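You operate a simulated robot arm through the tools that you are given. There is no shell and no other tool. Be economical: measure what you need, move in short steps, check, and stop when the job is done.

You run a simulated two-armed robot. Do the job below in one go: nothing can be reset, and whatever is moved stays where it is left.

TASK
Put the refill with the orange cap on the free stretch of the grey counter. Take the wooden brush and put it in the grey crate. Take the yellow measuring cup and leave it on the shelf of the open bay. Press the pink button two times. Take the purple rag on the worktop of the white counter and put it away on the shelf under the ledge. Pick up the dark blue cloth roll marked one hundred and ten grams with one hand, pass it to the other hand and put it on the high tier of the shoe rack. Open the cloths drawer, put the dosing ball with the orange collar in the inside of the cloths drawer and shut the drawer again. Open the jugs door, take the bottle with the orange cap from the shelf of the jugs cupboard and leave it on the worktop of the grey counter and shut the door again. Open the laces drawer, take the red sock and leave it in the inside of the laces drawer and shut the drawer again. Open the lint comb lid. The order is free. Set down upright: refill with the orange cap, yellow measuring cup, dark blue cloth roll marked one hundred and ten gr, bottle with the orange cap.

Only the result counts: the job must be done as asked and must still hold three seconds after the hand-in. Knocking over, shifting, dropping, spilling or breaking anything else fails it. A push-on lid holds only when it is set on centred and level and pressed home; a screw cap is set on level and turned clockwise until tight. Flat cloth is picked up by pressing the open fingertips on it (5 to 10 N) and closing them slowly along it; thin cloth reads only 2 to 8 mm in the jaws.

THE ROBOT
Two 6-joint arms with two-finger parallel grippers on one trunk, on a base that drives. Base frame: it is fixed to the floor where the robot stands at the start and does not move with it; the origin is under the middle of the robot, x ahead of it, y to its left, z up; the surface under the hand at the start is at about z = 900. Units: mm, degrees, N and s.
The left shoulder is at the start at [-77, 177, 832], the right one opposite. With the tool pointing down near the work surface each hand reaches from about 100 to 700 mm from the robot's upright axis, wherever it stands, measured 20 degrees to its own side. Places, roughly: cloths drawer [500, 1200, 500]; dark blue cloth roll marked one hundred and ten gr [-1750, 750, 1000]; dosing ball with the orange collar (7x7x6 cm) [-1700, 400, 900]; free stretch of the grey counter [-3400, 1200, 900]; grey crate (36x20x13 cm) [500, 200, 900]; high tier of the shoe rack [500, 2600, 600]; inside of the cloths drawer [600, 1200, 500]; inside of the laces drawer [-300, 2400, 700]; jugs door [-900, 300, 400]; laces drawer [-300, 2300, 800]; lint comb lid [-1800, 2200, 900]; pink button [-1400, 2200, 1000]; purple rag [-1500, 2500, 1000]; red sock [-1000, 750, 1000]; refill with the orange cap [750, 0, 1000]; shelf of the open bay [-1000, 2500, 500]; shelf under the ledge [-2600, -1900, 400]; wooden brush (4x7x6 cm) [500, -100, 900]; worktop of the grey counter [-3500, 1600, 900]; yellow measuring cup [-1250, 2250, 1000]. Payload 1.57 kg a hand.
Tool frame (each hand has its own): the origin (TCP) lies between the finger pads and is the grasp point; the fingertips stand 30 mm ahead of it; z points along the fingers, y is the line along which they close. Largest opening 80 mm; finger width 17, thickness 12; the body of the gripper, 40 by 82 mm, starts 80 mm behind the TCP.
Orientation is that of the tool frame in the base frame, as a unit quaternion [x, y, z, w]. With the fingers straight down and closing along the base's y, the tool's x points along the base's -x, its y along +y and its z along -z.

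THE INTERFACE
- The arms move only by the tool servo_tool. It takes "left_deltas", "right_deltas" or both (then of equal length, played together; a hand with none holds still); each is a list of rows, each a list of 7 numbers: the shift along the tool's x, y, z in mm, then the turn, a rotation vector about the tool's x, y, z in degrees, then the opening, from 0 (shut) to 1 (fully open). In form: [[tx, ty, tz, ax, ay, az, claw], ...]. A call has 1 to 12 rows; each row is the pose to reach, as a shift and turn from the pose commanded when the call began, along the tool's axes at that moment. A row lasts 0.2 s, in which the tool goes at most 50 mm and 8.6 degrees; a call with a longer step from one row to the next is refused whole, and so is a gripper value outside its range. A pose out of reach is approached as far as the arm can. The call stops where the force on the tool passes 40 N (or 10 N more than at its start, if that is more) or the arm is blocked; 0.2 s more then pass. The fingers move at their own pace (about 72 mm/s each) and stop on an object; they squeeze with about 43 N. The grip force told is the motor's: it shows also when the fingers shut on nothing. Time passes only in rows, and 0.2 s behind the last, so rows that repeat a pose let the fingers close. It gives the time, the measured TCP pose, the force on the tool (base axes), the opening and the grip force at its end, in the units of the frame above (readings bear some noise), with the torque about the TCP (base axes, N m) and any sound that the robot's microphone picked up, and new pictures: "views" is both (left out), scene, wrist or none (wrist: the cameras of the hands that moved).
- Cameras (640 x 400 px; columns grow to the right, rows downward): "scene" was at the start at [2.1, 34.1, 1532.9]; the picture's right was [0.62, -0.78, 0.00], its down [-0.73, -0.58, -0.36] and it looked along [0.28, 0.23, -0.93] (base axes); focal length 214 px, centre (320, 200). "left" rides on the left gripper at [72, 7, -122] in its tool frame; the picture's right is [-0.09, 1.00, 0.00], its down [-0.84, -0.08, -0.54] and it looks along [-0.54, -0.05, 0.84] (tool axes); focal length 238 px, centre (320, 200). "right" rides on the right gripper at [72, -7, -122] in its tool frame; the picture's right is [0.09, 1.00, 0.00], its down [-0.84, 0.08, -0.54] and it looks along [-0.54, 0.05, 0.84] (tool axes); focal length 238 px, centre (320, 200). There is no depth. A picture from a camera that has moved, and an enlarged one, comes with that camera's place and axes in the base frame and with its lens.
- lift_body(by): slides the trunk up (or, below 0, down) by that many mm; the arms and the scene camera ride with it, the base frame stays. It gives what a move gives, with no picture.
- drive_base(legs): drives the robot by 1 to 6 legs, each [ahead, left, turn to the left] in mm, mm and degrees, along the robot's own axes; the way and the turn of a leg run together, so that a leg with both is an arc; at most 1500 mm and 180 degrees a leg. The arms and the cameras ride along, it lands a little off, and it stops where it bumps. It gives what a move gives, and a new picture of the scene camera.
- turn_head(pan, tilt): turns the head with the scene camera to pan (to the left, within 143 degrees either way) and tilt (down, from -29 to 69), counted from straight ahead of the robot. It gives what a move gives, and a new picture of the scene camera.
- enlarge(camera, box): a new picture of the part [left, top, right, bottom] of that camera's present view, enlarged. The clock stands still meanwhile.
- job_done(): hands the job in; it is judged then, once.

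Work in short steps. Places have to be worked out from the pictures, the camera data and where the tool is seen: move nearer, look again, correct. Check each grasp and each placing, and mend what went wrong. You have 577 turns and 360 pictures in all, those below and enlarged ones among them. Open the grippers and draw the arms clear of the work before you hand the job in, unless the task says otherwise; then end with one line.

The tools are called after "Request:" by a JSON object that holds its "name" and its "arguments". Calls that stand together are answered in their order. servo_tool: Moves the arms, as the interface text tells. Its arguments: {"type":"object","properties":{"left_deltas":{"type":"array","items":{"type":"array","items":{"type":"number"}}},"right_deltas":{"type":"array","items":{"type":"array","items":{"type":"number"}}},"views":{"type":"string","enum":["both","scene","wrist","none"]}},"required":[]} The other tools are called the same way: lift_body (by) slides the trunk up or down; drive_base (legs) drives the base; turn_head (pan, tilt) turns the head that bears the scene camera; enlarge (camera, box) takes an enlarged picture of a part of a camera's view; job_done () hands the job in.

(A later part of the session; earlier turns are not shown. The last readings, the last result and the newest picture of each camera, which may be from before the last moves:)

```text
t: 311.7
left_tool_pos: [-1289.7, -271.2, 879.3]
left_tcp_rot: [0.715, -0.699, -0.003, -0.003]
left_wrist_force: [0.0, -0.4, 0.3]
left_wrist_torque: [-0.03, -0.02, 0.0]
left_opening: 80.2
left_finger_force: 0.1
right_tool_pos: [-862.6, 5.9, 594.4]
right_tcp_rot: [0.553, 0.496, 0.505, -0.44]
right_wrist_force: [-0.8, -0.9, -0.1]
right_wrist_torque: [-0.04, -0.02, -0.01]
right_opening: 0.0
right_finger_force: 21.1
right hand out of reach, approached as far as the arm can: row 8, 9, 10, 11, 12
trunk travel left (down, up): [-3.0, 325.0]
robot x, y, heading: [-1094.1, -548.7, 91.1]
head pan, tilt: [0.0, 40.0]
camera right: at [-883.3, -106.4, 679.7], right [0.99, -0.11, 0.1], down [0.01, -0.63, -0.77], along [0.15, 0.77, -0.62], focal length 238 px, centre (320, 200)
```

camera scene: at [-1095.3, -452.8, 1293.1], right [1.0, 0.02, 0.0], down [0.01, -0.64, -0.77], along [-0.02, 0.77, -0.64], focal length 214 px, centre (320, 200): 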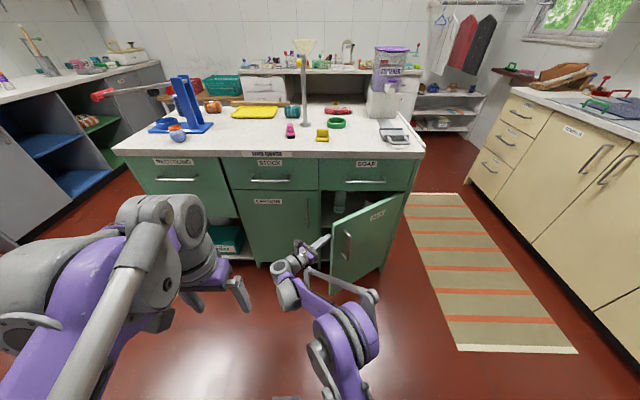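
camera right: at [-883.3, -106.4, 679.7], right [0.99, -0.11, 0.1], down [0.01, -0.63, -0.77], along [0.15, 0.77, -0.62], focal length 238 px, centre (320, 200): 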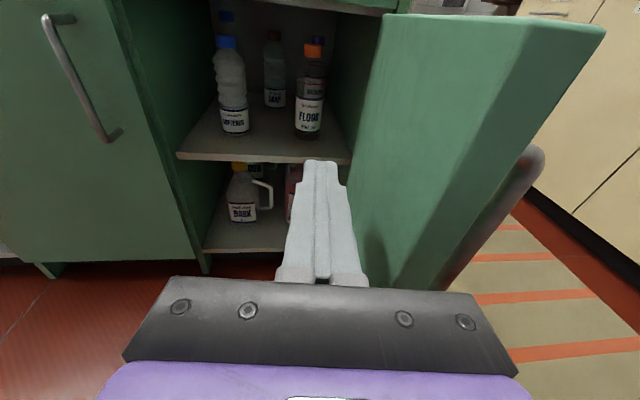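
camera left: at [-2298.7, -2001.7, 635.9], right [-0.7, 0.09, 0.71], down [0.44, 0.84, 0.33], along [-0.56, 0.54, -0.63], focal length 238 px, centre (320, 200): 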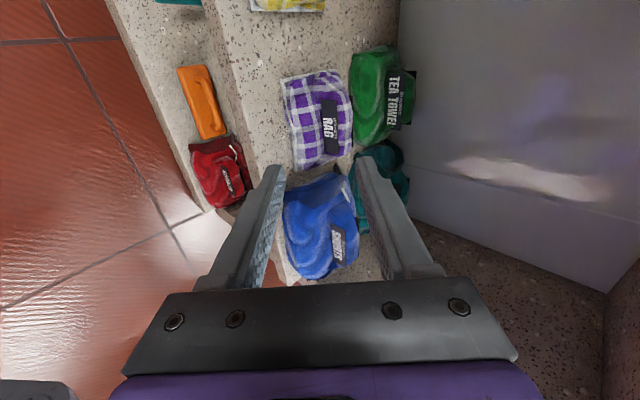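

Arm limit reached; I push the rest by driving the base sideways 60 mm.

Request:
{"name": "drive_base", "arguments": {"legs": [[0, -30, 0], [0, -35, 0]]}}

```text
t: 313.3
left_tool_pos: [-1223.7, -269.2, 881.6]
left_tcp_rot: [0.717, -0.697, -0.002, -0.003]
left_wrist_force: [0.0, 0.0, 0.6]
left_wrist_torque: [-0.01, 0.0, 0.02]
left_opening: 80.0
left_finger_force: 0.1
right_tool_pos: [-798.2, 6.6, 594.2]
right_tcp_rot: [0.553, 0.496, 0.505, -0.441]
right_wrist_force: [0.3, -0.3, -0.7]
right_wrist_torque: [0.01, 0.02, 0.0]
right_opening: 0.0
right_finger_force: 21.3
trunk travel left (down, up): [-3.0, 325.0]
robot x, y, heading: [-1030.7, -548.4, 91.3]
head pan, tilt: [0.0, 40.0]
camera scene: at [-1030.9, -452.0, 1293.1], right [1.0, 0.03, 0.0], down [0.02, -0.64, -0.77], along [-0.02, 0.77, -0.64], focal length 214 px, centre (320, 200)
```

scene: 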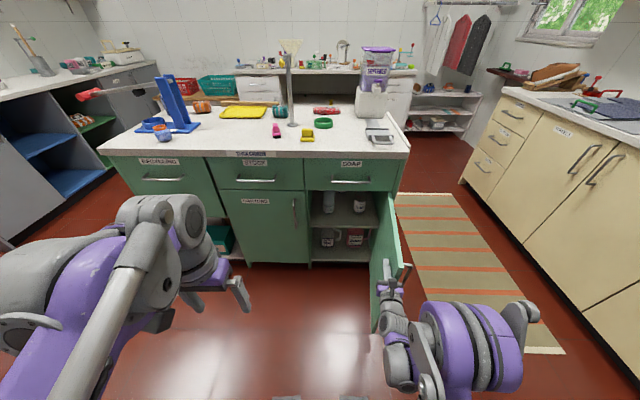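

Door is about 85° open. The FLOOR bottle with orange cap is at about (-821,502), cap ≈ z 610, shelf ≈ 410. I'll take it with the left hand (elbow away from the door); first withdraw the right arm.

Request:
{"name": "servo_tool", "arguments": {"right_deltas": [[0, -40, 0, 0, 0, 0, 0], [0, -80, 0, 0, 0, 0, 0.5], [0, -100, 0, 0, 0, 0, 1]], "views": "none"}}

Request:
{"name": "drive_base", "arguments": {"legs": [[-120, 0, 0]]}}

Request:
{"name": "servo_tool", "arguments": {"right_deltas": [[30, 0, 0, 0, -8, 0, 1], [60, 0, 0, 0, -16, 0, 1], [90, 0, -10, 0, -24, 0, 1], [120, 0, -25, 0, -32, 0, 1], [150, 0, -40, 0, -40, 0, 1], [180, 0, -60, 0, -48, 0, 1], [210, 0, -80, 0, -56, 0, 1], [240, 0, -100, 0, -64, 0, 1], [270, 0, -120, 0, -72, 0, 1], [300, 0, -140, 0, -80, 0, 1], [320, 0, -150, 0, -86, 0, 1], [320, 0, -150, 0, -86, 0, 1]], "left_deltas": [[0, 0, 0, 0, 0, -8, 1], [0, 0, 0, 0, 0, -16, 1], [0, 0, 0, 0, 0, -24, 1], [0, 0, 0, 0, 0, -32, 1], [0, 0, 0, 0, 0, -40, 1], [0, 0, 0, 0, 0, -48, 1], [0, 0, 0, 0, 0, -56, 1], [0, 0, 0, 0, 0, -64, 1], [0, 0, 0, 0, 0, -72, 1], [0, 0, 0, 0, 0, -80, 1], [0, 0, 0, 0, 0, -88, 1], [0, 0, 0, 0, 0, -90, 1]], "views": "scene"}}

```text
t: 314.1
left_tool_pos: [-1223.5, -269.4, 879.9]
left_tcp_rot: [0.717, -0.697, -0.002, -0.002]
left_wrist_force: [-0.6, 0.4, -0.9]
left_wrist_torque: [0.02, 0.01, 0.0]
left_opening: 80.0
left_finger_force: 0.0
right_tool_pos: [-897.6, 18.6, 592.9]
right_tcp_rot: [0.553, 0.496, 0.505, -0.44]
right_wrist_force: [0.6, 0.0, 0.1]
right_wrist_torque: [-0.02, 0.05, -0.01]
right_opening: 78.1
right_finger_force: 0.3
trunk travel left (down, up): [-3.0, 325.0]
robot x, y, heading: [-1028.7, -541.9, 91.2]
head pan, tilt: [0.0, 40.0]
```

```text
t: 315.3
left_tool_pos: [-1220.5, -389.5, 879.8]
left_tcp_rot: [0.715, -0.699, -0.003, -0.003]
left_wrist_force: [0.3, -0.4, 0.5]
left_wrist_torque: [0.01, 0.0, -0.03]
left_opening: 80.0
left_finger_force: 0.0
right_tool_pos: [-893.4, -102.3, 593.5]
right_tcp_rot: [0.554, 0.495, 0.505, -0.44]
right_wrist_force: [0.2, -0.2, -0.2]
right_wrist_torque: [-0.03, -0.02, 0.02]
right_opening: 80.0
right_finger_force: 0.0
trunk travel left (down, up): [-3.0, 325.0]
robot x, y, heading: [-1024.5, -667.3, 91.3]
head pan, tilt: [0.0, 40.0]
camera scene: at [-1028.1, -572.5, 1293.1], right [1.0, 0.02, 0.0], down [0.02, -0.64, -0.77], along [-0.02, 0.77, -0.64], focal length 214 px, centre (320, 200)
```

scene: 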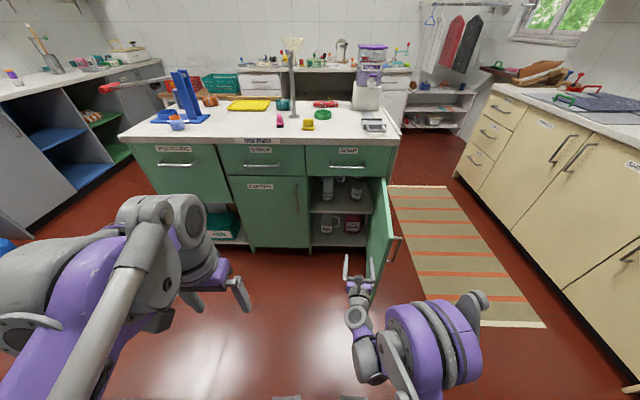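

```text
t: 317.9
left_tool_pos: [-1221.1, -389.1, 881.6]
left_tcp_rot: [1.0, 0.013, 0.0, -0.002]
left_wrist_force: [-0.1, -0.5, 0.7]
left_wrist_torque: [0.02, 0.02, 0.0]
left_opening: 80.2
left_finger_force: 0.2
right_tool_pos: [-951.2, -228.8, 932.0]
right_tcp_rot: [0.745, 0.66, 0.085, 0.046]
right_wrist_force: [-0.4, 0.5, 0.2]
right_wrist_torque: [0.01, -0.05, 0.01]
right_opening: 80.0
right_finger_force: 0.0
right hand out of reach, approached as far as the arm can: row 7, 8, 9, 10, 11, 12
trunk travel left (down, up): [-3.0, 325.0]
robot x, y, heading: [-1025.2, -665.0, 91.4]
head pan, tilt: [0.0, 40.0]
camera scene: at [-1028.2, -572.0, 1293.1], right [1.0, 0.02, 0.0], down [0.02, -0.64, -0.77], along [-0.02, 0.77, -0.64], focal length 214 px, centre (320, 200)
```

scene: 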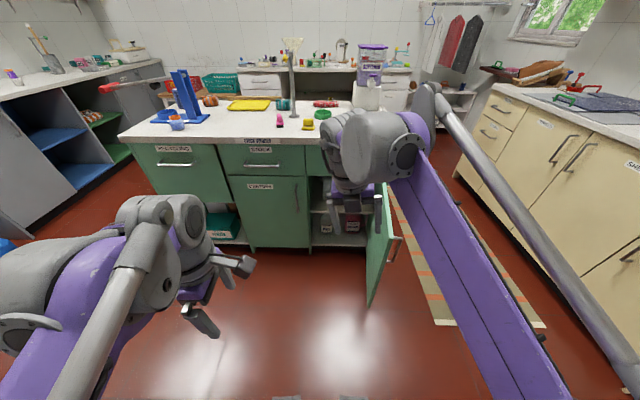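

Finish the left roll while drawing the right hand back; then pitch the left hand forward.

Request:
{"name": "servo_tool", "arguments": {"left_deltas": [[0, 0, 0, 0, 0, -8, 1], [0, 0, 0, 0, 0, -16, 1], [0, 0, 0, 0, 0, -24, 1], [0, 0, 0, 0, 0, -32, 1], [0, 0, 0, 0, 0, -40, 1], [0, 0, 0, 0, 0, -48, 1], [0, 0, 0, 0, 0, -56, 1], [0, 0, 0, 0, 0, -64, 1], [0, 0, 0, 0, 0, -72, 1], [0, 0, 0, 0, 0, -80, 1], [0, 0, 0, 0, 0, -88, 1], [0, 0, 0, 0, 0, -90, 1]], "right_deltas": [[-20, 0, -5, 0, 0, 0, 1], [-40, 0, -10, 0, 0, 0, 1], [-60, 0, -15, 0, 0, 0, 1], [-80, 0, -20, 0, 0, 0, 1], [-100, 0, -25, 0, 0, 0, 1], [-120, 0, -30, 0, 0, 0, 1], [-140, 0, -35, 0, 0, 0, 1], [-160, 0, -40, 0, 0, 0, 1], [-180, 0, -45, 0, 0, 0, 1], [-180, 0, -45, 0, 0, 0, 1], [-180, 0, -45, 0, 0, 0, 1], [-180, 0, -45, 0, 0, 0, 1]], "views": "none"}}

Request:
{"name": "servo_tool", "arguments": {"left_deltas": [[18, 0, 10, 0, 8, 0, 1], [36, 0, 20, 0, 16, 0, 1], [54, 0, 32, 0, 24, 0, 1], [72, 0, 44, 0, 32, 0, 1], [90, 0, 56, 0, 40, 0, 1], [108, 0, 68, 0, 48, 0, 1], [126, 0, 80, 0, 56, 0, 1], [144, 0, 92, 0, 64, 0, 1], [162, 0, 104, 0, 72, 0, 1], [180, 0, 116, 0, 80, 0, 1], [198, 0, 128, 0, 88, 0, 1], [210, 0, 140, 0, 90, 0, 1]], "views": "none"}}

```text
t: 320.5
left_tool_pos: [-1235.6, -392.2, 881.1]
left_tcp_rot: [0.7, 0.715, 0.005, -0.001]
left_wrist_force: [-0.5, -0.2, 0.2]
left_wrist_torque: [0.01, -0.01, 0.0]
left_opening: 80.1
left_finger_force: 0.1
left hand out of reach, approached as far as the arm can: row 11, 12
right_tool_pos: [-979.6, -408.5, 961.4]
right_tcp_rot: [0.745, 0.661, 0.084, 0.046]
right_wrist_force: [0.6, 0.6, 0.5]
right_wrist_torque: [0.02, 0.0, -0.02]
right_opening: 79.7
right_finger_force: 0.3
trunk travel left (down, up): [-3.0, 325.0]
robot x, y, heading: [-1022.6, -665.9, 91.5]
head pan, tilt: [0.0, 40.0]
```

```text
t: 323.1
left_tool_pos: [-1242.3, -182.1, 741.6]
left_tcp_rot: [-0.493, -0.503, -0.496, 0.509]
left_wrist_force: [0.0, 0.1, 0.9]
left_wrist_torque: [0.0, -0.03, -0.02]
left_opening: 80.0
left_finger_force: 0.0
left hand out of reach, approached as far as the arm can: row 10, 11
right_tool_pos: [-978.5, -407.9, 962.2]
right_tcp_rot: [0.745, 0.66, 0.086, 0.046]
right_wrist_force: [-0.1, 0.2, 1.1]
right_wrist_torque: [0.04, 0.0, 0.0]
right_opening: 79.8
right_finger_force: 0.0
trunk travel left (down, up): [-3.0, 325.0]
robot x, y, heading: [-1021.6, -666.9, 91.2]
head pan, tilt: [0.0, 40.0]
```

Left hand is horizontal. I bring it in front of the trunk, then turn to heading 70° and move so the bottle lies straight ahead.

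Request:
{"name": "servo_tool", "arguments": {"left_deltas": [[0, 40, 0, 0, 0, 0, 1], [0, 80, 0, 0, 0, 0, 1], [0, 120, 0, 0, 0, 0, 1], [0, 160, 0, 0, 0, 0, 1], [0, 200, 0, 0, 0, 0, 1], [0, 220, 0, 0, 0, 0, 1], [0, 220, 0, 0, 0, 0, 1]], "views": "none"}}

Request:
{"name": "drive_base", "arguments": {"legs": [[0, 0, -21], [300, 222, 0]]}}

```text
t: 324.7
left_tool_pos: [-1181.5, -175.1, 741.4]
left_tcp_rot: [0.521, 0.482, 0.517, -0.478]
left_wrist_force: [0.1, -0.2, -0.1]
left_wrist_torque: [-0.01, -0.04, -0.01]
left_opening: 80.0
left_finger_force: 0.1
left hand out of reach, approached as far as the arm can: row 1, 2, 3, 4, 5, 6, 7
right_tool_pos: [-979.4, -408.0, 962.1]
right_tcp_rot: [0.744, 0.661, 0.086, 0.046]
right_wrist_force: [0.0, 0.4, 0.0]
right_wrist_torque: [0.02, 0.0, 0.0]
right_opening: 80.1
right_finger_force: 0.1
trunk travel left (down, up): [-3.0, 325.0]
robot x, y, heading: [-1025.5, -664.9, 91.3]
head pan, tilt: [0.0, 40.0]
```

```text
t: 328.4
left_tool_pos: [-1099.0, 208.7, 742.4]
left_tcp_rot: [0.601, 0.378, 0.596, -0.375]
left_wrist_force: [-0.1, 0.3, 0.3]
left_wrist_torque: [-0.02, 0.01, 0.01]
left_opening: 80.1
left_finger_force: 0.0
right_tool_pos: [-996.2, -84.2, 962.4]
right_tcp_rot: [0.854, 0.51, 0.075, 0.061]
right_wrist_force: [0.1, 0.1, -0.5]
right_wrist_torque: [0.01, -0.03, -0.03]
right_opening: 80.1
right_finger_force: 0.0
trunk travel left (down, up): [-3.0, 325.0]
robot x, y, heading: [-1134.4, -308.0, 70.0]
head pan, tilt: [0.0, 40.0]
camera scene: at [-1101.4, -218.1, 1293.1], right [0.94, -0.34, 0.0], down [-0.22, -0.6, -0.77], along [0.26, 0.72, -0.64], focal length 214 px, centre (320, 200)
```

scene: 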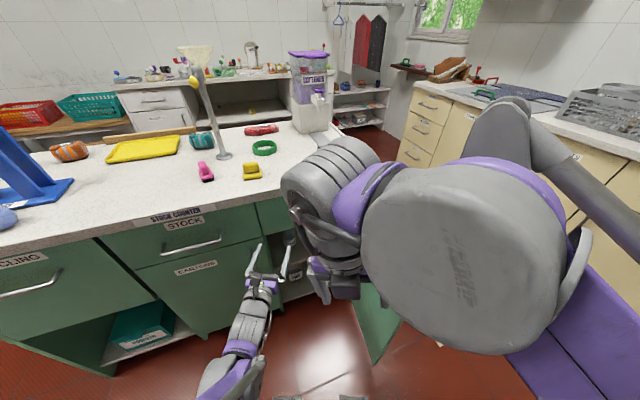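

Heading and yaw are good (tool pointing (.43,.90)). I lower the left hand to z≈600 and line it up with the bottle.

Request:
{"name": "servo_tool", "arguments": {"left_deltas": [[-20, 25, 10, 0, 0, 0, 1], [-45, 50, 20, 0, 0, 0, 1], [-75, 75, 35, 0, 0, 0, 1], [-105, 100, 55, 0, 0, 0, 0.9], [-130, 120, 75, 0, 0, 0, 0.9], [-142, 124, 95, 0, 0, 0, 0.9], [-142, 124, 95, 0, 0, 0, 0.9]], "views": "wrist"}}

```text
t: 330.0
left_tool_pos: [-1009.9, 276.7, 596.4]
left_tcp_rot: [0.619, 0.356, 0.607, -0.348]
left_wrist_force: [0.1, 0.4, -1.1]
left_wrist_torque: [0.02, -0.03, -0.01]
left_opening: 72.1
left_finger_force: 0.0
left hand out of reach, approached as far as the arm can: row 1, 2, 3, 4, 5, 6
right_tool_pos: [-995.9, -83.8, 961.5]
right_tcp_rot: [0.854, 0.511, 0.075, 0.061]
right_wrist_force: [1.2, 0.4, -0.1]
right_wrist_torque: [0.0, 0.02, 0.0]
right_opening: 79.9
right_finger_force: 0.1
trunk travel left (down, up): [-3.0, 325.0]
robot x, y, heading: [-1132.7, -304.0, 69.9]
head pan, tilt: [0.0, 40.0]
camera left: at [-1066.3, 169.7, 670.4], right [0.86, -0.5, -0.09], down [-0.35, -0.45, -0.82], along [0.38, 0.74, -0.56], focal length 238 px, centre (320, 200)
```

left: 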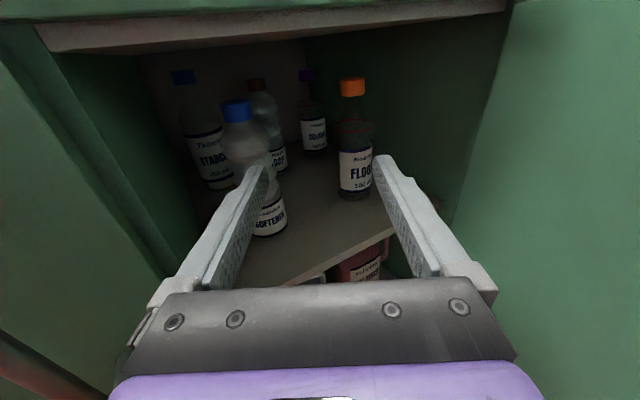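

The bottle is at about (-820,502), 60 mm wide; shelf ≈ 408. I shift the base right 71 mm to line up the approach.

Request:
{"name": "drive_base", "arguments": {"legs": [[15, -72, 0]]}}

Request:
{"name": "enlarge", "arguments": {"camera": "left", "box": [200, 40, 440, 240]}}

```text
t: 331.3
left_tool_pos: [-937.8, 268.2, 597.2]
left_tcp_rot: [0.62, 0.356, 0.607, -0.347]
left_wrist_force: [0.2, -0.2, -0.1]
left_wrist_torque: [-0.02, 0.04, -0.02]
left_opening: 71.8
left_finger_force: 0.0
right_tool_pos: [-924.6, -94.1, 961.5]
right_tcp_rot: [0.855, 0.51, 0.075, 0.061]
right_wrist_force: [0.3, 0.4, -0.3]
right_wrist_torque: [0.0, 0.03, 0.0]
right_opening: 80.1
right_finger_force: 0.1
trunk travel left (down, up): [-3.0, 325.0]
robot x, y, heading: [-1058.7, -320.4, 69.9]
head pan, tilt: [0.0, 40.0]
camera scene: at [-1029.6, -228.7, 1293.1], right [0.94, -0.35, 0.0], down [-0.22, -0.6, -0.77], along [0.26, 0.72, -0.64], focal length 214 px, centre (320, 200)
```

scene: 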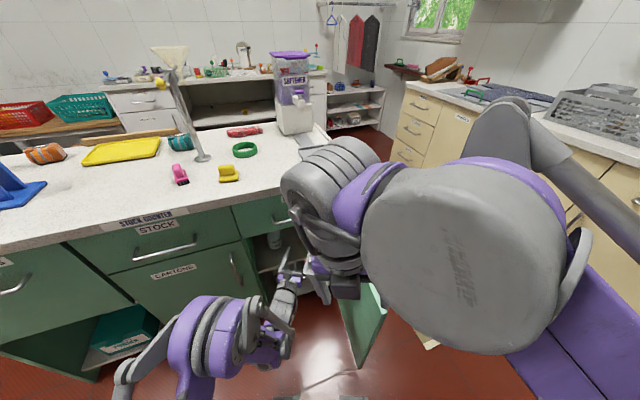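

```text
2.00 times, centred on (320, 140) of left
camera zoom: at [-994.2, 159.4, 670.6], right [0.86, -0.51, -0.09], down [-0.35, -0.45, -0.82], along [0.38, 0.74, -0.56], focal length 477 px, centre (320, 320)
```

zoom: 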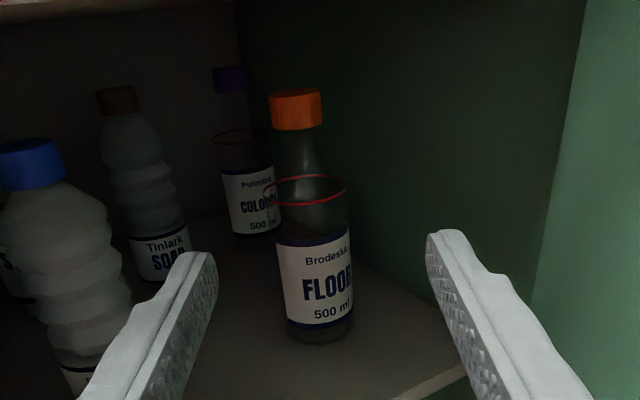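

Cap is at about (-820,499,600); the hand height is right. I drive 150 mm ahead (hand goes in beside the bottle line), then check.

Request:
{"name": "drive_base", "arguments": {"legs": [[140, 0, 0]]}}

Request:
{"name": "enlarge", "arguments": {"camera": "left", "box": [200, 40, 440, 240]}}

```text
t: 332.6
left_tool_pos: [-889.3, 397.2, 596.8]
left_tcp_rot: [0.62, 0.356, 0.607, -0.347]
left_wrist_force: [-0.2, -0.1, -0.4]
left_wrist_torque: [-0.03, -0.02, -0.02]
left_opening: 72.0
left_finger_force: 0.0
right_tool_pos: [-877.4, 35.3, 962.3]
right_tcp_rot: [0.855, 0.51, 0.075, 0.061]
right_wrist_force: [0.2, 0.1, 0.4]
right_wrist_torque: [-0.01, 0.02, -0.02]
right_opening: 79.9
right_finger_force: 0.0
trunk travel left (down, up): [-3.0, 325.0]
robot x, y, heading: [-1013.3, -184.4, 69.8]
head pan, tilt: [0.0, 40.0]
camera scene: at [-981.7, -97.9, 1293.0], right [0.94, -0.35, 0.0], down [-0.22, -0.6, -0.77], along [0.26, 0.72, -0.64], focal length 214 px, centre (320, 200)
```

scene: 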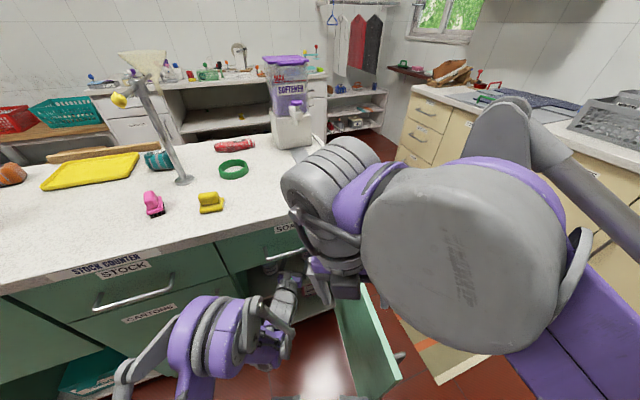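

```text
2.00 times, centred on (320, 140) of left
camera zoom: at [-946.4, 289.8, 670.4], right [0.86, -0.51, -0.09], down [-0.35, -0.45, -0.82], along [0.38, 0.74, -0.56], focal length 477 px, centre (320, 320)
```

zoom: 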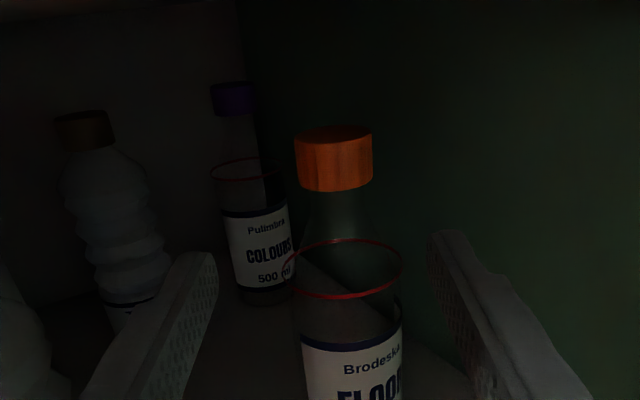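

The cap is ~131 mm ahead and 6 mm to the right. Advancing the arm onto it.

Request:
{"name": "servo_tool", "arguments": {"left_deltas": [[0, 3, 30, 0, 0, 0, 0.9], [0, 6, 60, 0, 0, 0, 0.9], [0, 6, 90, 0, 0, 0, 0.9], [0, 6, 115, 0, 0, 0, 0.9], [0, 6, 115, 0, 0, 0, 0.9]], "views": "none"}}

Request:
{"name": "enlarge", "arguments": {"camera": "left", "box": [200, 40, 440, 280]}}

```text
t: 333.2
left_tool_pos: [-860.5, 438.8, 595.9]
left_tcp_rot: [0.622, 0.351, 0.609, -0.345]
left_wrist_force: [-0.5, -1.1, -0.3]
left_wrist_torque: [0.02, 0.01, 0.02]
left_opening: 72.1
left_finger_force: 0.1
right_tool_pos: [-875.3, 36.5, 961.8]
right_tcp_rot: [0.855, 0.51, 0.075, 0.061]
right_wrist_force: [0.5, 1.0, 0.4]
right_wrist_torque: [0.01, 0.01, 0.01]
right_opening: 79.7
right_finger_force: 0.0
trunk travel left (down, up): [-3.0, 325.0]
robot x, y, heading: [-1017.6, -185.7, 69.5]
head pan, tilt: [0.0, 40.0]
stopped in row 3 (left hand): the force on the tool passed its limit at 100 N (the readings are from after the stop); the commanded pose is now the measured one
```

```text
1.67 times, centred on (320, 160) of left
camera zoom: at [-917.7, 332.3, 669.8], right [0.85, -0.51, -0.09], down [-0.35, -0.44, -0.83], along [0.38, 0.74, -0.56], focal length 397 px, centre (320, 267)
```

zoom: 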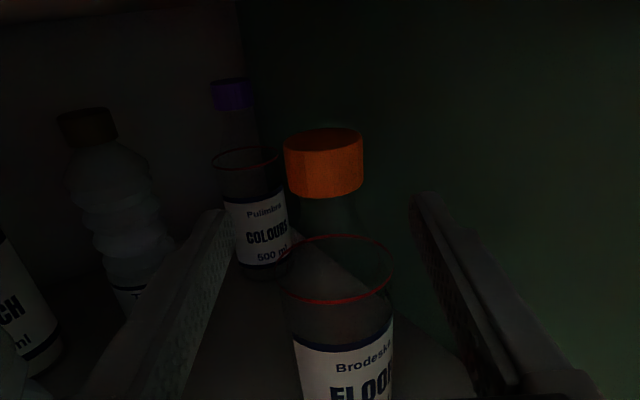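

Something blocked at 100 N. I check the scene view for what touched.

Request:
{"name": "enlarge", "arguments": {"camera": "scene", "box": [180, 200, 420, 400]}}

Request:
{"name": "enlarge", "arguments": {"camera": "left", "box": [0, 0, 640, 400]}}

```text
2.00 times, centred on (300, 300) of scene
camera zoom: at [-981.9, -98.7, 1293.1], right [0.94, -0.34, 0.0], down [-0.22, -0.6, -0.77], along [0.26, 0.72, -0.64], focal length 429 px, centre (360, 0)
```

zoom: 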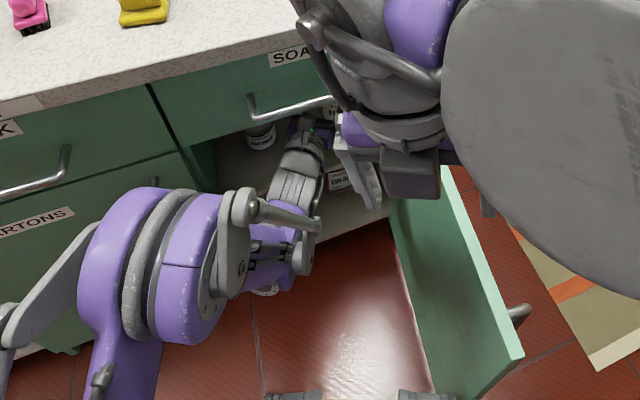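

```text
1.00 times, centred on (320, 200) of left (not enlarged: the box is as wide or as high as the picture)
camera zoom: at [-917.7, 332.3, 669.8], right [0.85, -0.51, -0.09], down [-0.35, -0.44, -0.83], along [0.38, 0.74, -0.56], focal length 238 px, centre (320, 200)
```

zoom: 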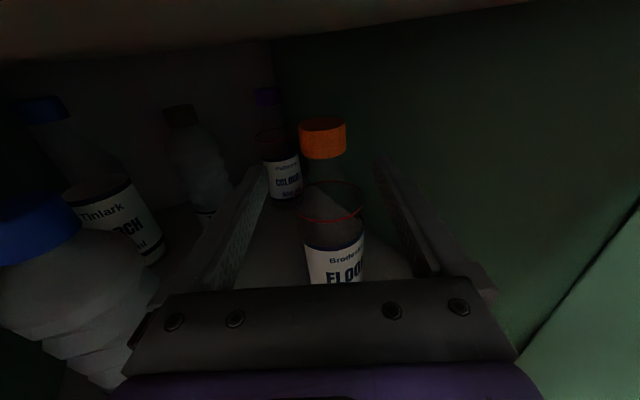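

Likely the camera housing on top hit the rail above the opening (door top ≈ z 700). I retreat, lower 22 mm so the fingers take the neck just under the cap, and re-enter slowly.

Request:
{"name": "servo_tool", "arguments": {"left_deltas": [[0, 0, -20, 0, 0, 0, 0.9], [0, 0, -45, 0, 0, 0, 0.9], [-12, 0, -45, 0, 0, 0, 0.9], [-24, 0, -45, 0, 0, 0, 0.9], [-24, 0, -45, 0, 0, 0, 0.9]], "views": "none"}}

Request:
{"name": "servo_tool", "arguments": {"left_deltas": [[0, 0, 12, 0, 0, 0, 0.9], [0, 0, 24, 0, 0, 0, 0.9], [0, 0, 34, 0, 0, 0, 0.9], [0, 0, 44, 0, 0, 0, 0.9], [0, 0, 54, 0, 0, 0, 0.9], [0, 0, 64, 0, 0, 0, 0.9], [0, 0, 74, 0, 0, 0, 0.9], [0, 0, 84, 0, 0, 0, 0.9], [0, 0, 94, 0, 0, 0, 0.9]], "views": "wrist"}}

```text
t: 334.4
left_tool_pos: [-884.4, 400.9, 571.6]
left_tcp_rot: [0.621, 0.351, 0.61, -0.345]
left_wrist_force: [0.2, 0.0, -0.5]
left_wrist_torque: [0.0, -0.03, 0.01]
left_opening: 72.1
left_finger_force: 0.2
right_tool_pos: [-877.1, 35.8, 962.4]
right_tcp_rot: [0.855, 0.51, 0.075, 0.06]
right_wrist_force: [-0.5, -0.5, -0.2]
right_wrist_torque: [-0.03, 0.02, -0.01]
right_opening: 80.0
right_finger_force: 0.1
trunk travel left (down, up): [-3.0, 325.0]
robot x, y, heading: [-1012.0, -186.6, 70.0]
head pan, tilt: [0.0, 40.0]
```

```text
t: 336.4
left_tool_pos: [-834.3, 482.8, 569.7]
left_tcp_rot: [0.621, 0.351, 0.61, -0.345]
left_wrist_force: [0.4, 0.3, 0.2]
left_wrist_torque: [-0.04, 0.02, -0.02]
left_opening: 71.8
left_finger_force: 0.1
right_tool_pos: [-876.6, 34.9, 962.1]
right_tcp_rot: [0.855, 0.51, 0.075, 0.061]
right_wrist_force: [-0.5, 0.2, 0.2]
right_wrist_torque: [0.02, -0.04, 0.0]
right_opening: 80.2
right_finger_force: 0.0
trunk travel left (down, up): [-3.0, 325.0]
robot x, y, heading: [-1015.1, -185.6, 69.9]
head pan, tilt: [0.0, 40.0]
camera left: at [-893.1, 375.1, 644.1], right [0.85, -0.52, -0.09], down [-0.35, -0.44, -0.83], along [0.39, 0.74, -0.56], focal length 238 px, centre (320, 200)
```

left: 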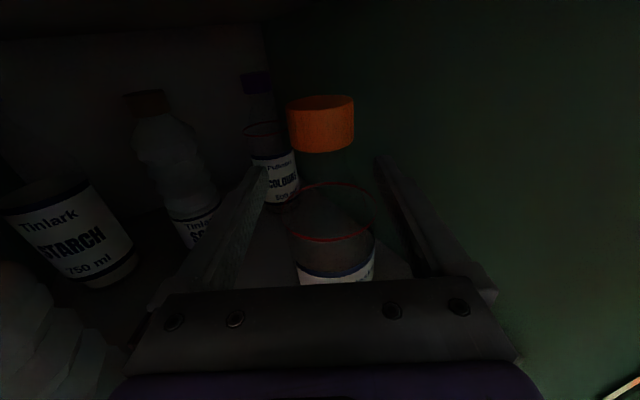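

Clear this time. The cap is ~20 mm ahead of the TCP; I advance 18 mm and close on the neck.

Request:
{"name": "servo_tool", "arguments": {"left_deltas": [[0, 1, 9, 0, 0, 0, 0.9], [0, 1, 18, 0, 0, 0, 0.9], [0, 1, 18, 0, 0, 0, 0.6], [0, 1, 18, 0, 0, 0, 0.4], [0, 1, 18, 0, 0, 0, 0.2], [0, 1, 18, 0, 0, 0, 0], [0, 1, 18, 0, 0, 0, 0]], "views": "wrist"}}

```text
t: 338.1
left_tool_pos: [-827.1, 497.3, 570.7]
left_tcp_rot: [0.623, 0.351, 0.61, -0.343]
left_wrist_force: [0.0, 0.2, 0.9]
left_wrist_torque: [0.02, -0.06, -0.01]
left_opening: 42.0
left_finger_force: 43.0
right_tool_pos: [-876.4, 34.8, 961.9]
right_tcp_rot: [0.854, 0.511, 0.075, 0.061]
right_wrist_force: [0.4, -0.2, 0.6]
right_wrist_torque: [0.01, -0.03, 0.0]
right_opening: 79.8
right_finger_force: 0.2
trunk travel left (down, up): [-3.0, 325.0]
robot x, y, heading: [-1013.4, -188.0, 69.8]
head pan, tilt: [0.0, 40.0]
camera left: at [-883.7, 390.3, 644.6], right [0.85, -0.52, -0.09], down [-0.36, -0.44, -0.83], along [0.39, 0.74, -0.56], focal length 238 px, centre (320, 200)
```

left: 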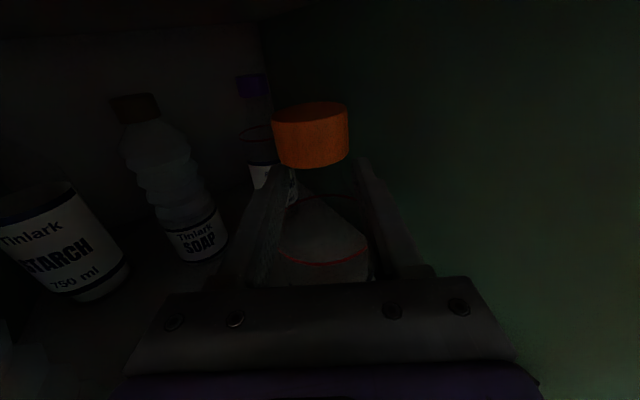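

Gripped at 42 mm. I lift 10 mm and draw back along the tool axis.

Request:
{"name": "servo_tool", "arguments": {"left_deltas": [[5, 0, 0, 0, 0, 0, 0], [10, 0, 0, 0, 0, 0, 0], [10, 0, 0, 0, 0, 0, 0], [10, 0, -15, 0, 0, 0, 0], [10, 0, -30, 0, 0, 0, 0], [10, 0, -50, 0, 0, 0, 0], [10, 0, -70, 0, 0, 0, 0], [10, 0, -90, 0, 0, 0, 0]], "views": "wrist"}}

```text
t: 338.7
left_tool_pos: [-825.8, 497.6, 576.9]
left_tcp_rot: [0.624, 0.351, 0.608, -0.342]
left_wrist_force: [-0.1, 3.1, -15.1]
left_wrist_torque: [1.41, -1.04, -0.19]
left_opening: 41.9
left_finger_force: 42.6
right_tool_pos: [-876.2, 38.5, 960.9]
right_tcp_rot: [0.855, 0.51, 0.073, 0.061]
right_wrist_force: [0.6, 0.3, 0.2]
right_wrist_torque: [-0.01, -0.04, 0.02]
right_opening: 80.0
right_finger_force: 0.0
trunk travel left (down, up): [-3.0, 325.0]
robot x, y, heading: [-1012.6, -188.9, 69.7]
head pan, tilt: [0.0, 40.0]
stopped in row 3 (left hand): the force on the tool passed its limit at 43 N (the readings are from after the stop); the commanded pose is now the measured one
camera left: at [-883.7, 390.4, 651.2], right [0.85, -0.52, -0.09], down [-0.36, -0.44, -0.82], along [0.38, 0.73, -0.56], focal length 238 px, centre (320, 200)
```

left: 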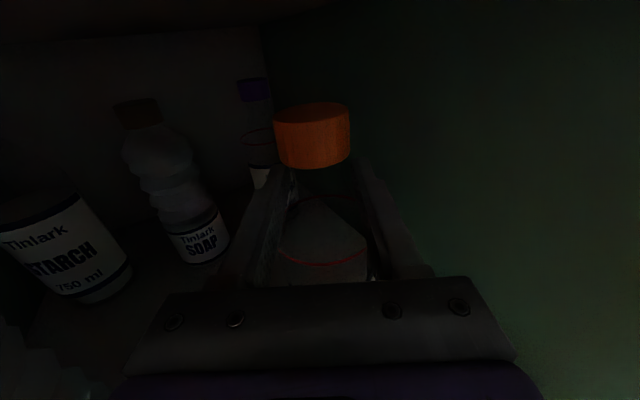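

The camera touches the ceiling (I'm 6 mm up). I go down 4 mm and slide the bottle straight out just above the shelf.

Request:
{"name": "servo_tool", "arguments": {"left_deltas": [[-4, 0, 0, 0, 0, 0, 0], [-4, 0, -10, 0, 0, 0, 0], [-4, 0, -20, 0, 0, 0, 0], [-4, 0, -30, 0, 0, 0, 0], [-4, 0, -45, 0, 0, 0, 0], [-4, 0, -60, 0, 0, 0, 0], [-4, 0, -75, 0, 0, 0, 0], [-4, 0, -90, 0, 0, 0, 0]], "views": "wrist"}}

```text
t: 340.5
left_tool_pos: [-872.9, 418.2, 575.0]
left_tcp_rot: [0.623, 0.35, 0.61, -0.342]
left_wrist_force: [0.2, -0.5, -0.4]
left_wrist_torque: [0.02, -0.01, -0.02]
left_opening: 41.5
left_finger_force: 42.5
right_tool_pos: [-876.0, 35.7, 961.8]
right_tcp_rot: [0.855, 0.51, 0.074, 0.06]
right_wrist_force: [0.2, 0.1, 0.7]
right_wrist_torque: [0.02, -0.02, 0.01]
right_opening: 79.9
right_finger_force: 0.0
trunk travel left (down, up): [-3.0, 325.0]
robot x, y, heading: [-1014.6, -188.7, 69.3]
head pan, tilt: [0.0, 40.0]
camera left: at [-930.7, 311.9, 650.5], right [0.85, -0.52, -0.09], down [-0.36, -0.44, -0.82], along [0.39, 0.73, -0.56], focal length 238 px, centre (320, 200)
```

left: 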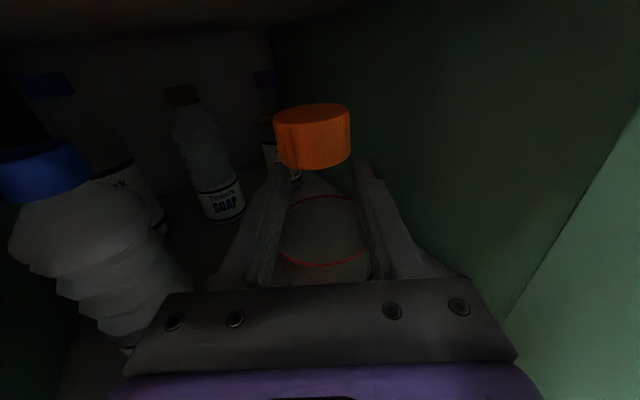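

Holding well, and no contact. I back the base out 350 mm.

Request:
{"name": "drive_base", "arguments": {"legs": [[-150, 0, 0], [-250, 0, 0]]}}

Request:
{"name": "enlarge", "arguments": {"camera": "left", "box": [0, 0, 640, 400]}}

```text
t: 343.3
left_tool_pos: [-1012.2, 45.7, 576.9]
left_tcp_rot: [0.623, 0.352, 0.608, -0.344]
left_wrist_force: [-0.3, -0.9, -0.3]
left_wrist_torque: [-0.01, 0.0, -0.02]
left_opening: 40.8
left_finger_force: 43.1
right_tool_pos: [-1014.7, -338.1, 961.3]
right_tcp_rot: [0.853, 0.512, 0.075, 0.061]
right_wrist_force: [0.5, -0.3, -0.7]
right_wrist_torque: [0.01, -0.02, 0.01]
right_opening: 80.0
right_finger_force: 0.0
trunk travel left (down, up): [-3.0, 325.0]
robot x, y, heading: [-1151.7, -562.2, 69.9]
head pan, tilt: [0.0, 40.0]
camera scene: at [-1119.3, -472.9, 1293.1], right [0.94, -0.34, 0.0], down [-0.22, -0.6, -0.77], along [0.26, 0.72, -0.64], focal length 214 px, centre (320, 200)
```

scene: 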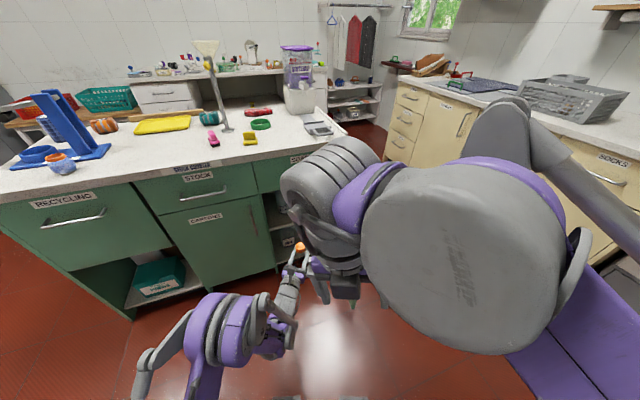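

```text
1.00 times, centred on (320, 200) of left (not enlarged: the box is as wide or as high as the picture)
camera zoom: at [-1069.4, -61.7, 650.5], right [0.85, -0.51, -0.09], down [-0.36, -0.44, -0.82], along [0.38, 0.74, -0.56], focal length 238 px, centre (320, 200)
```

zoom: 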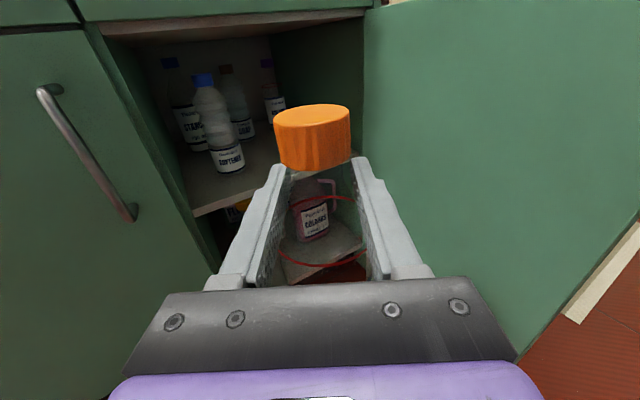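

Bottle is out and the others stand undisturbed. I raise the trunk and carry it to the grey counter, shutting the door afterwards.

Request:
{"name": "lift_body", "arguments": {"by": 325}}

Request:
{"name": "drive_base", "arguments": {"legs": [[0, 0, 110], [1240, 0, 0], [0, -1000, 0], [0, -960, 0]]}}

```text
t: 346.5
left_tool_pos: [-1004.5, 64.5, 921.1]
left_tcp_rot: [0.613, 0.344, 0.617, -0.353]
left_wrist_force: [0.1, -0.2, -0.4]
left_wrist_torque: [0.0, -0.03, 0.0]
left_opening: 40.3
left_finger_force: 43.2
right_tool_pos: [-1005.4, -317.1, 1322.4]
right_tcp_rot: [0.854, 0.506, 0.116, 0.03]
right_wrist_force: [-0.5, 0.2, 0.1]
right_wrist_torque: [-0.04, 0.02, 0.01]
right_opening: 79.9
right_finger_force: 0.1
trunk travel left (down, up): [-328.0, 0.0]
robot x, y, heading: [-1153.9, -558.7, 70.0]
head pan, tilt: [0.0, 40.0]
```

```text
t: 374.7
left_tool_pos: [-3030.3, 1359.5, 921.7]
left_tcp_rot: [-0.074, -0.7, -0.07, 0.707]
left_wrist_force: [-0.6, 0.1, -0.9]
left_wrist_torque: [-0.01, 0.02, 0.0]
left_opening: 34.9
left_finger_force: 42.4
right_tool_pos: [-2668.6, 1483.2, 1322.4]
right_tcp_rot: [0.081, 0.989, 0.092, -0.078]
right_wrist_force: [0.5, -0.8, -0.3]
right_wrist_torque: [0.03, 0.02, -0.01]
right_opening: 80.2
right_finger_force: 0.1
trunk travel left (down, up): [-328.0, 0.0]
robot x, y, heading: [-2391.6, 1428.7, 179.3]
head pan, tilt: [0.0, 40.0]
camera scene: at [-2433.9, 1428.4, 1624.3], right [0.01, 1.0, 0.0], down [0.64, -0.01, -0.77], along [-0.77, 0.01, -0.64], focal length 214 px, centre (320, 200)
```

scene: 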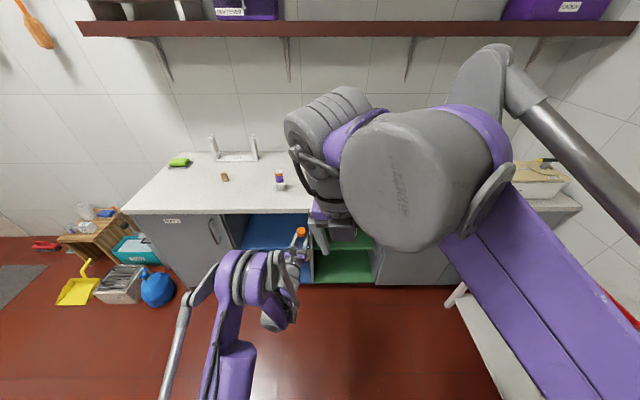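

The grip has settled to 35 mm (neck under the cap). I check the bottle in the left camera.

Request:
{"name": "enlarge", "arguments": {"camera": "left", "box": [160, 40, 480, 300]}}

```text
1.54 times, centred on (320, 170) of left
camera zoom: at [-2909.6, 1340.8, 991.8], right [0.2, 0.97, -0.1], down [0.51, -0.19, -0.84], along [-0.84, 0.12, -0.53], focal length 367 px, centre (320, 246)
```

zoom: 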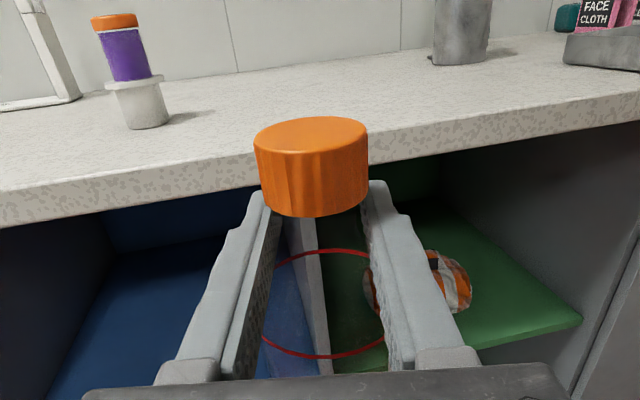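

The cap now sits on the fingers—secure. I raise the hand to z≈1105 and drive toward the counter.

Request:
{"name": "servo_tool", "arguments": {"left_deltas": [[30, 0, 0, 0, 0, 0, 0], [60, 0, 0, 0, 0, 0, 0], [90, 0, 0, 0, 0, 0, 0], [120, 0, 0, 0, 0, 0, 0], [150, 0, 0, 0, 0, 0, 0], [185, 0, 0, 0, 0, 0, 0], [185, 0, 0, 0, 0, 0, 0]], "views": "none"}}

Request:
{"name": "drive_base", "arguments": {"legs": [[330, 0, 0]]}}

```text
t: 376.3
left_tool_pos: [-3028.5, 1359.1, 1107.7]
left_tcp_rot: [-0.074, -0.7, -0.07, 0.707]
left_wrist_force: [-0.5, 0.4, 0.3]
left_wrist_torque: [0.0, 0.0, 0.02]
left_opening: 34.4
left_finger_force: 41.6
right_tool_pos: [-2670.8, 1483.7, 1321.9]
right_tcp_rot: [0.081, 0.989, 0.093, -0.078]
right_wrist_force: [0.6, 0.3, 1.0]
right_wrist_torque: [0.02, -0.02, 0.0]
right_opening: 79.9
right_finger_force: 0.1
trunk travel left (down, up): [-328.0, 0.0]
robot x, y, heading: [-2388.5, 1433.0, 179.5]
head pan, tilt: [0.0, 40.0]
```

```text
t: 378.4
left_tool_pos: [-3354.4, 1368.2, 1105.8]
left_tcp_rot: [-0.076, -0.7, -0.073, 0.706]
left_wrist_force: [0.0, 0.1, -1.3]
left_wrist_torque: [0.0, -0.05, -0.03]
left_opening: 33.9
left_finger_force: 41.7
right_tool_pos: [-2995.1, 1490.5, 1322.9]
right_tcp_rot: [0.084, 0.989, 0.092, -0.077]
right_wrist_force: [-0.4, -1.0, -0.3]
right_wrist_torque: [0.0, 0.03, 0.0]
right_opening: 80.1
right_finger_force: 0.1
trunk travel left (down, up): [-328.0, 0.0]
robot x, y, heading: [-2716.4, 1434.3, 179.1]
head pan, tilt: [0.0, 40.0]
camera scene: at [-2759.7, 1433.3, 1624.1], right [0.02, 1.0, 0.0], down [0.64, -0.01, -0.77], along [-0.77, 0.01, -0.64], focal length 214 px, centre (320, 200)
```

scene: 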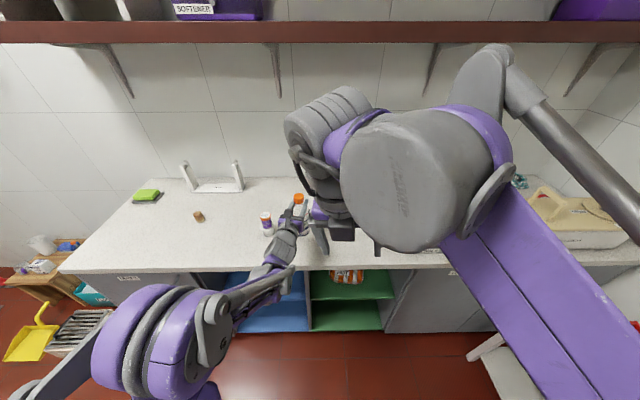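

Bottle is vertical over the counter at (-3354,1368). Lowering until contact.

Request:
{"name": "servo_tool", "arguments": {"left_deltas": [[-8, 0, 0, 0, 0, 0, 0], [-16, 0, 0, 0, 0, 0, 0], [-22, 0, 0, 0, 0, 0, 0], [-26, 0, 0, 0, 0, 0, 0], [-29, 0, 0, 0, 0, 0, 0], [-32, 0, 0, 0, 0, 0, 0], [-35, 0, 0, 0, 0, 0, 0], [-38, 0, 0, 0, 0, 0, 0], [-41, 0, 0, 0, 0, 0, 0], [-44, 0, 0, 0, 0, 0, 0], [-47, 0, 0, 0, 0, 0, 0]], "views": "wrist"}}

```text
t: 380.7
left_tool_pos: [-3352.8, 1369.9, 1068.9]
left_tcp_rot: [-0.079, -0.696, -0.075, 0.71]
left_wrist_force: [-3.4, -1.9, 33.4]
left_wrist_torque: [-0.22, -0.12, -0.02]
left_opening: 33.7
left_finger_force: 41.4
right_tool_pos: [-2992.1, 1490.3, 1322.6]
right_tcp_rot: [0.085, 0.989, 0.093, -0.079]
right_wrist_force: [-0.4, 0.0, -0.4]
right_wrist_torque: [-0.01, 0.0, -0.01]
right_opening: 80.1
right_finger_force: 0.1
trunk travel left (down, up): [-328.0, 0.0]
robot x, y, heading: [-2720.5, 1429.3, 179.2]
head pan, tilt: [0.0, 40.0]
stopped in row 11 (left hand): the force on the tool passed its limit at 45 N (the readings are from after the stop); the commanded pose is now the measured one
camera left: at [-3232.6, 1348.9, 1136.7], right [0.21, 0.97, -0.1], down [0.49, -0.2, -0.85], along [-0.84, 0.13, -0.52], focal length 238 px, centre (320, 200)
```

left: 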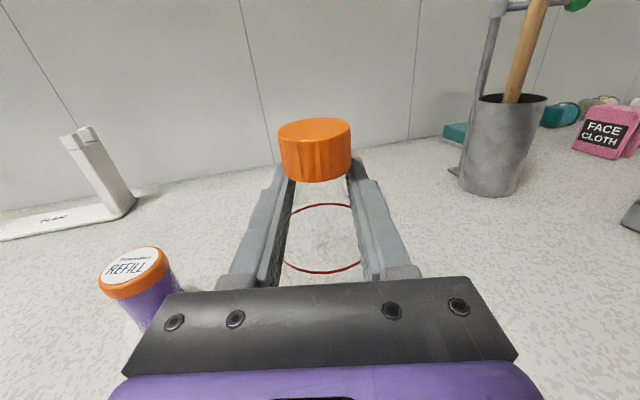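

Standing on the counter. I ease up 3 mm, open, and draw straight back.

Request:
{"name": "servo_tool", "arguments": {"left_deltas": [[3, 0, 0, 0, 0, 0, 0], [3, 0, 0, 0, 0, 0, 0.5], [3, 0, 0, 0, 0, 0, 0.7], [3, 0, 0, 0, 0, 0, 0.9], [3, 0, 0, 0, 0, 0, 0.9], [3, 0, -25, 0, 0, 0, 0.9], [3, 0, -55, 0, 0, 0, 0.9], [3, 0, -85, 0, 0, 0, 0.9]], "views": "wrist"}}

```text
t: 382.5
left_tool_pos: [-3271.7, 1350.9, 1066.0]
left_tcp_rot: [-0.077, -0.698, -0.073, 0.709]
left_wrist_force: [-0.8, -0.5, 0.8]
left_wrist_torque: [-0.02, -0.01, -0.03]
left_opening: 72.0
left_finger_force: 0.0
right_tool_pos: [-2993.2, 1489.7, 1321.8]
right_tcp_rot: [0.084, 0.989, 0.092, -0.077]
right_wrist_force: [-0.6, -0.5, 0.5]
right_wrist_torque: [0.04, 0.03, -0.01]
right_opening: 80.0
right_finger_force: 0.0
trunk travel left (down, up): [-328.0, 0.0]
robot x, y, heading: [-2721.2, 1432.6, 179.1]
head pan, tilt: [0.0, 40.0]
camera left: at [-3150.5, 1331.3, 1135.9], right [0.21, 0.97, -0.1], down [0.5, -0.19, -0.84], along [-0.84, 0.13, -0.53], focal length 238 px, centre (320, 200)
```

left: 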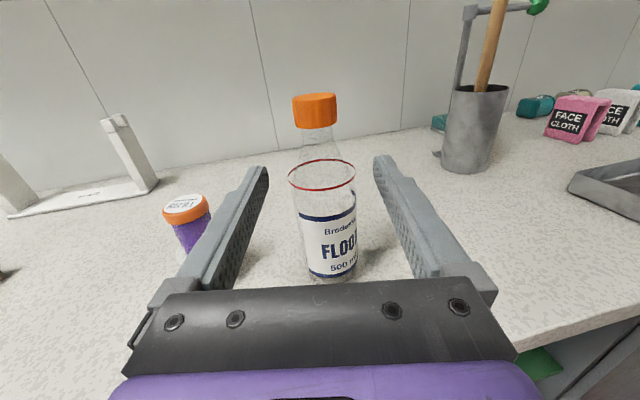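

Bottle stands upright next to the refill. I back off and bring both hands to pointing down.

Request:
{"name": "drive_base", "arguments": {"legs": [[-330, 0, 0]]}}

Request:
{"name": "servo_tool", "arguments": {"left_deltas": [[10, 0, -15, 0, -8, 0, 1], [20, 0, -30, 0, -16, 0, 1], [30, 0, -45, 0, -24, 0, 1], [40, 0, -60, 0, -32, 0, 1], [50, 0, -75, 0, -40, 0, 1], [60, 0, -90, 0, -48, 0, 1], [70, 0, -105, 0, -56, 0, 1], [80, 0, -120, 0, -64, 0, 1], [90, 0, -135, 0, -72, 0, 1], [100, 0, -150, 0, -80, 0, 1], [100, 0, -165, 0, -88, 0, 1], [100, 0, -180, 0, -90, 0, 1]], "views": "none"}}

```text
t: 384.7
left_tool_pos: [-2944.4, 1345.3, 1066.5]
left_tcp_rot: [-0.078, -0.698, -0.073, 0.709]
left_wrist_force: [-0.2, -0.4, 0.1]
left_wrist_torque: [0.03, 0.01, 0.03]
left_opening: 72.1
left_finger_force: 0.1
right_tool_pos: [-2668.3, 1484.2, 1322.7]
right_tcp_rot: [0.084, 0.989, 0.092, -0.077]
right_wrist_force: [0.3, 0.7, -0.4]
right_wrist_torque: [0.02, 0.0, -0.01]
right_opening: 80.0
right_finger_force: 0.1
trunk travel left (down, up): [-328.0, 0.0]
robot x, y, heading: [-2392.5, 1430.0, 179.1]
head pan, tilt: [0.0, 40.0]
camera scene: at [-2432.4, 1427.5, 1624.4], right [0.02, 1.0, 0.0], down [0.64, -0.01, -0.77], along [-0.77, 0.01, -0.64], focal length 214 px, centre (320, 200)
```

scene: 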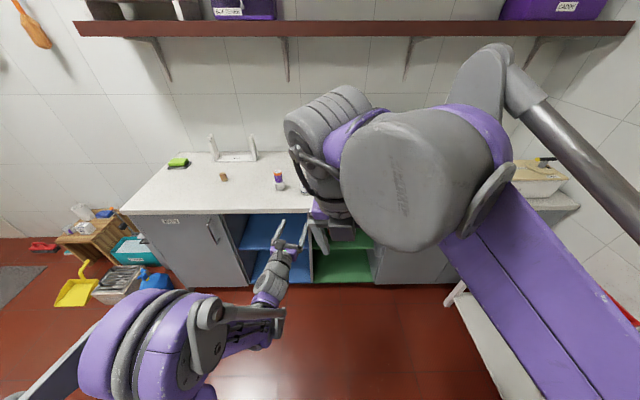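

```text
t: 387.3
left_tool_pos: [-2767.2, 1283.5, 1163.4]
left_tcp_rot: [0.112, 0.994, -0.001, -0.008]
left_wrist_force: [0.0, 0.0, 0.3]
left_wrist_torque: [0.01, 0.01, 0.0]
left_opening: 80.0
left_finger_force: 0.0
left hand out of reach, approached as far as the arm can: row 1, 2, 7, 8, 9, 10, 11, 12
right_tool_pos: [-2664.3, 1485.1, 1322.8]
right_tcp_rot: [0.083, 0.989, 0.091, -0.079]
right_wrist_force: [0.9, -0.1, 0.2]
right_wrist_torque: [-0.02, 0.01, 0.02]
right_opening: 79.8
right_finger_force: 0.1
trunk travel left (down, up): [-328.0, 0.0]
robot x, y, heading: [-2390.3, 1431.4, 178.8]
head pan, tilt: [0.0, 40.0]
```

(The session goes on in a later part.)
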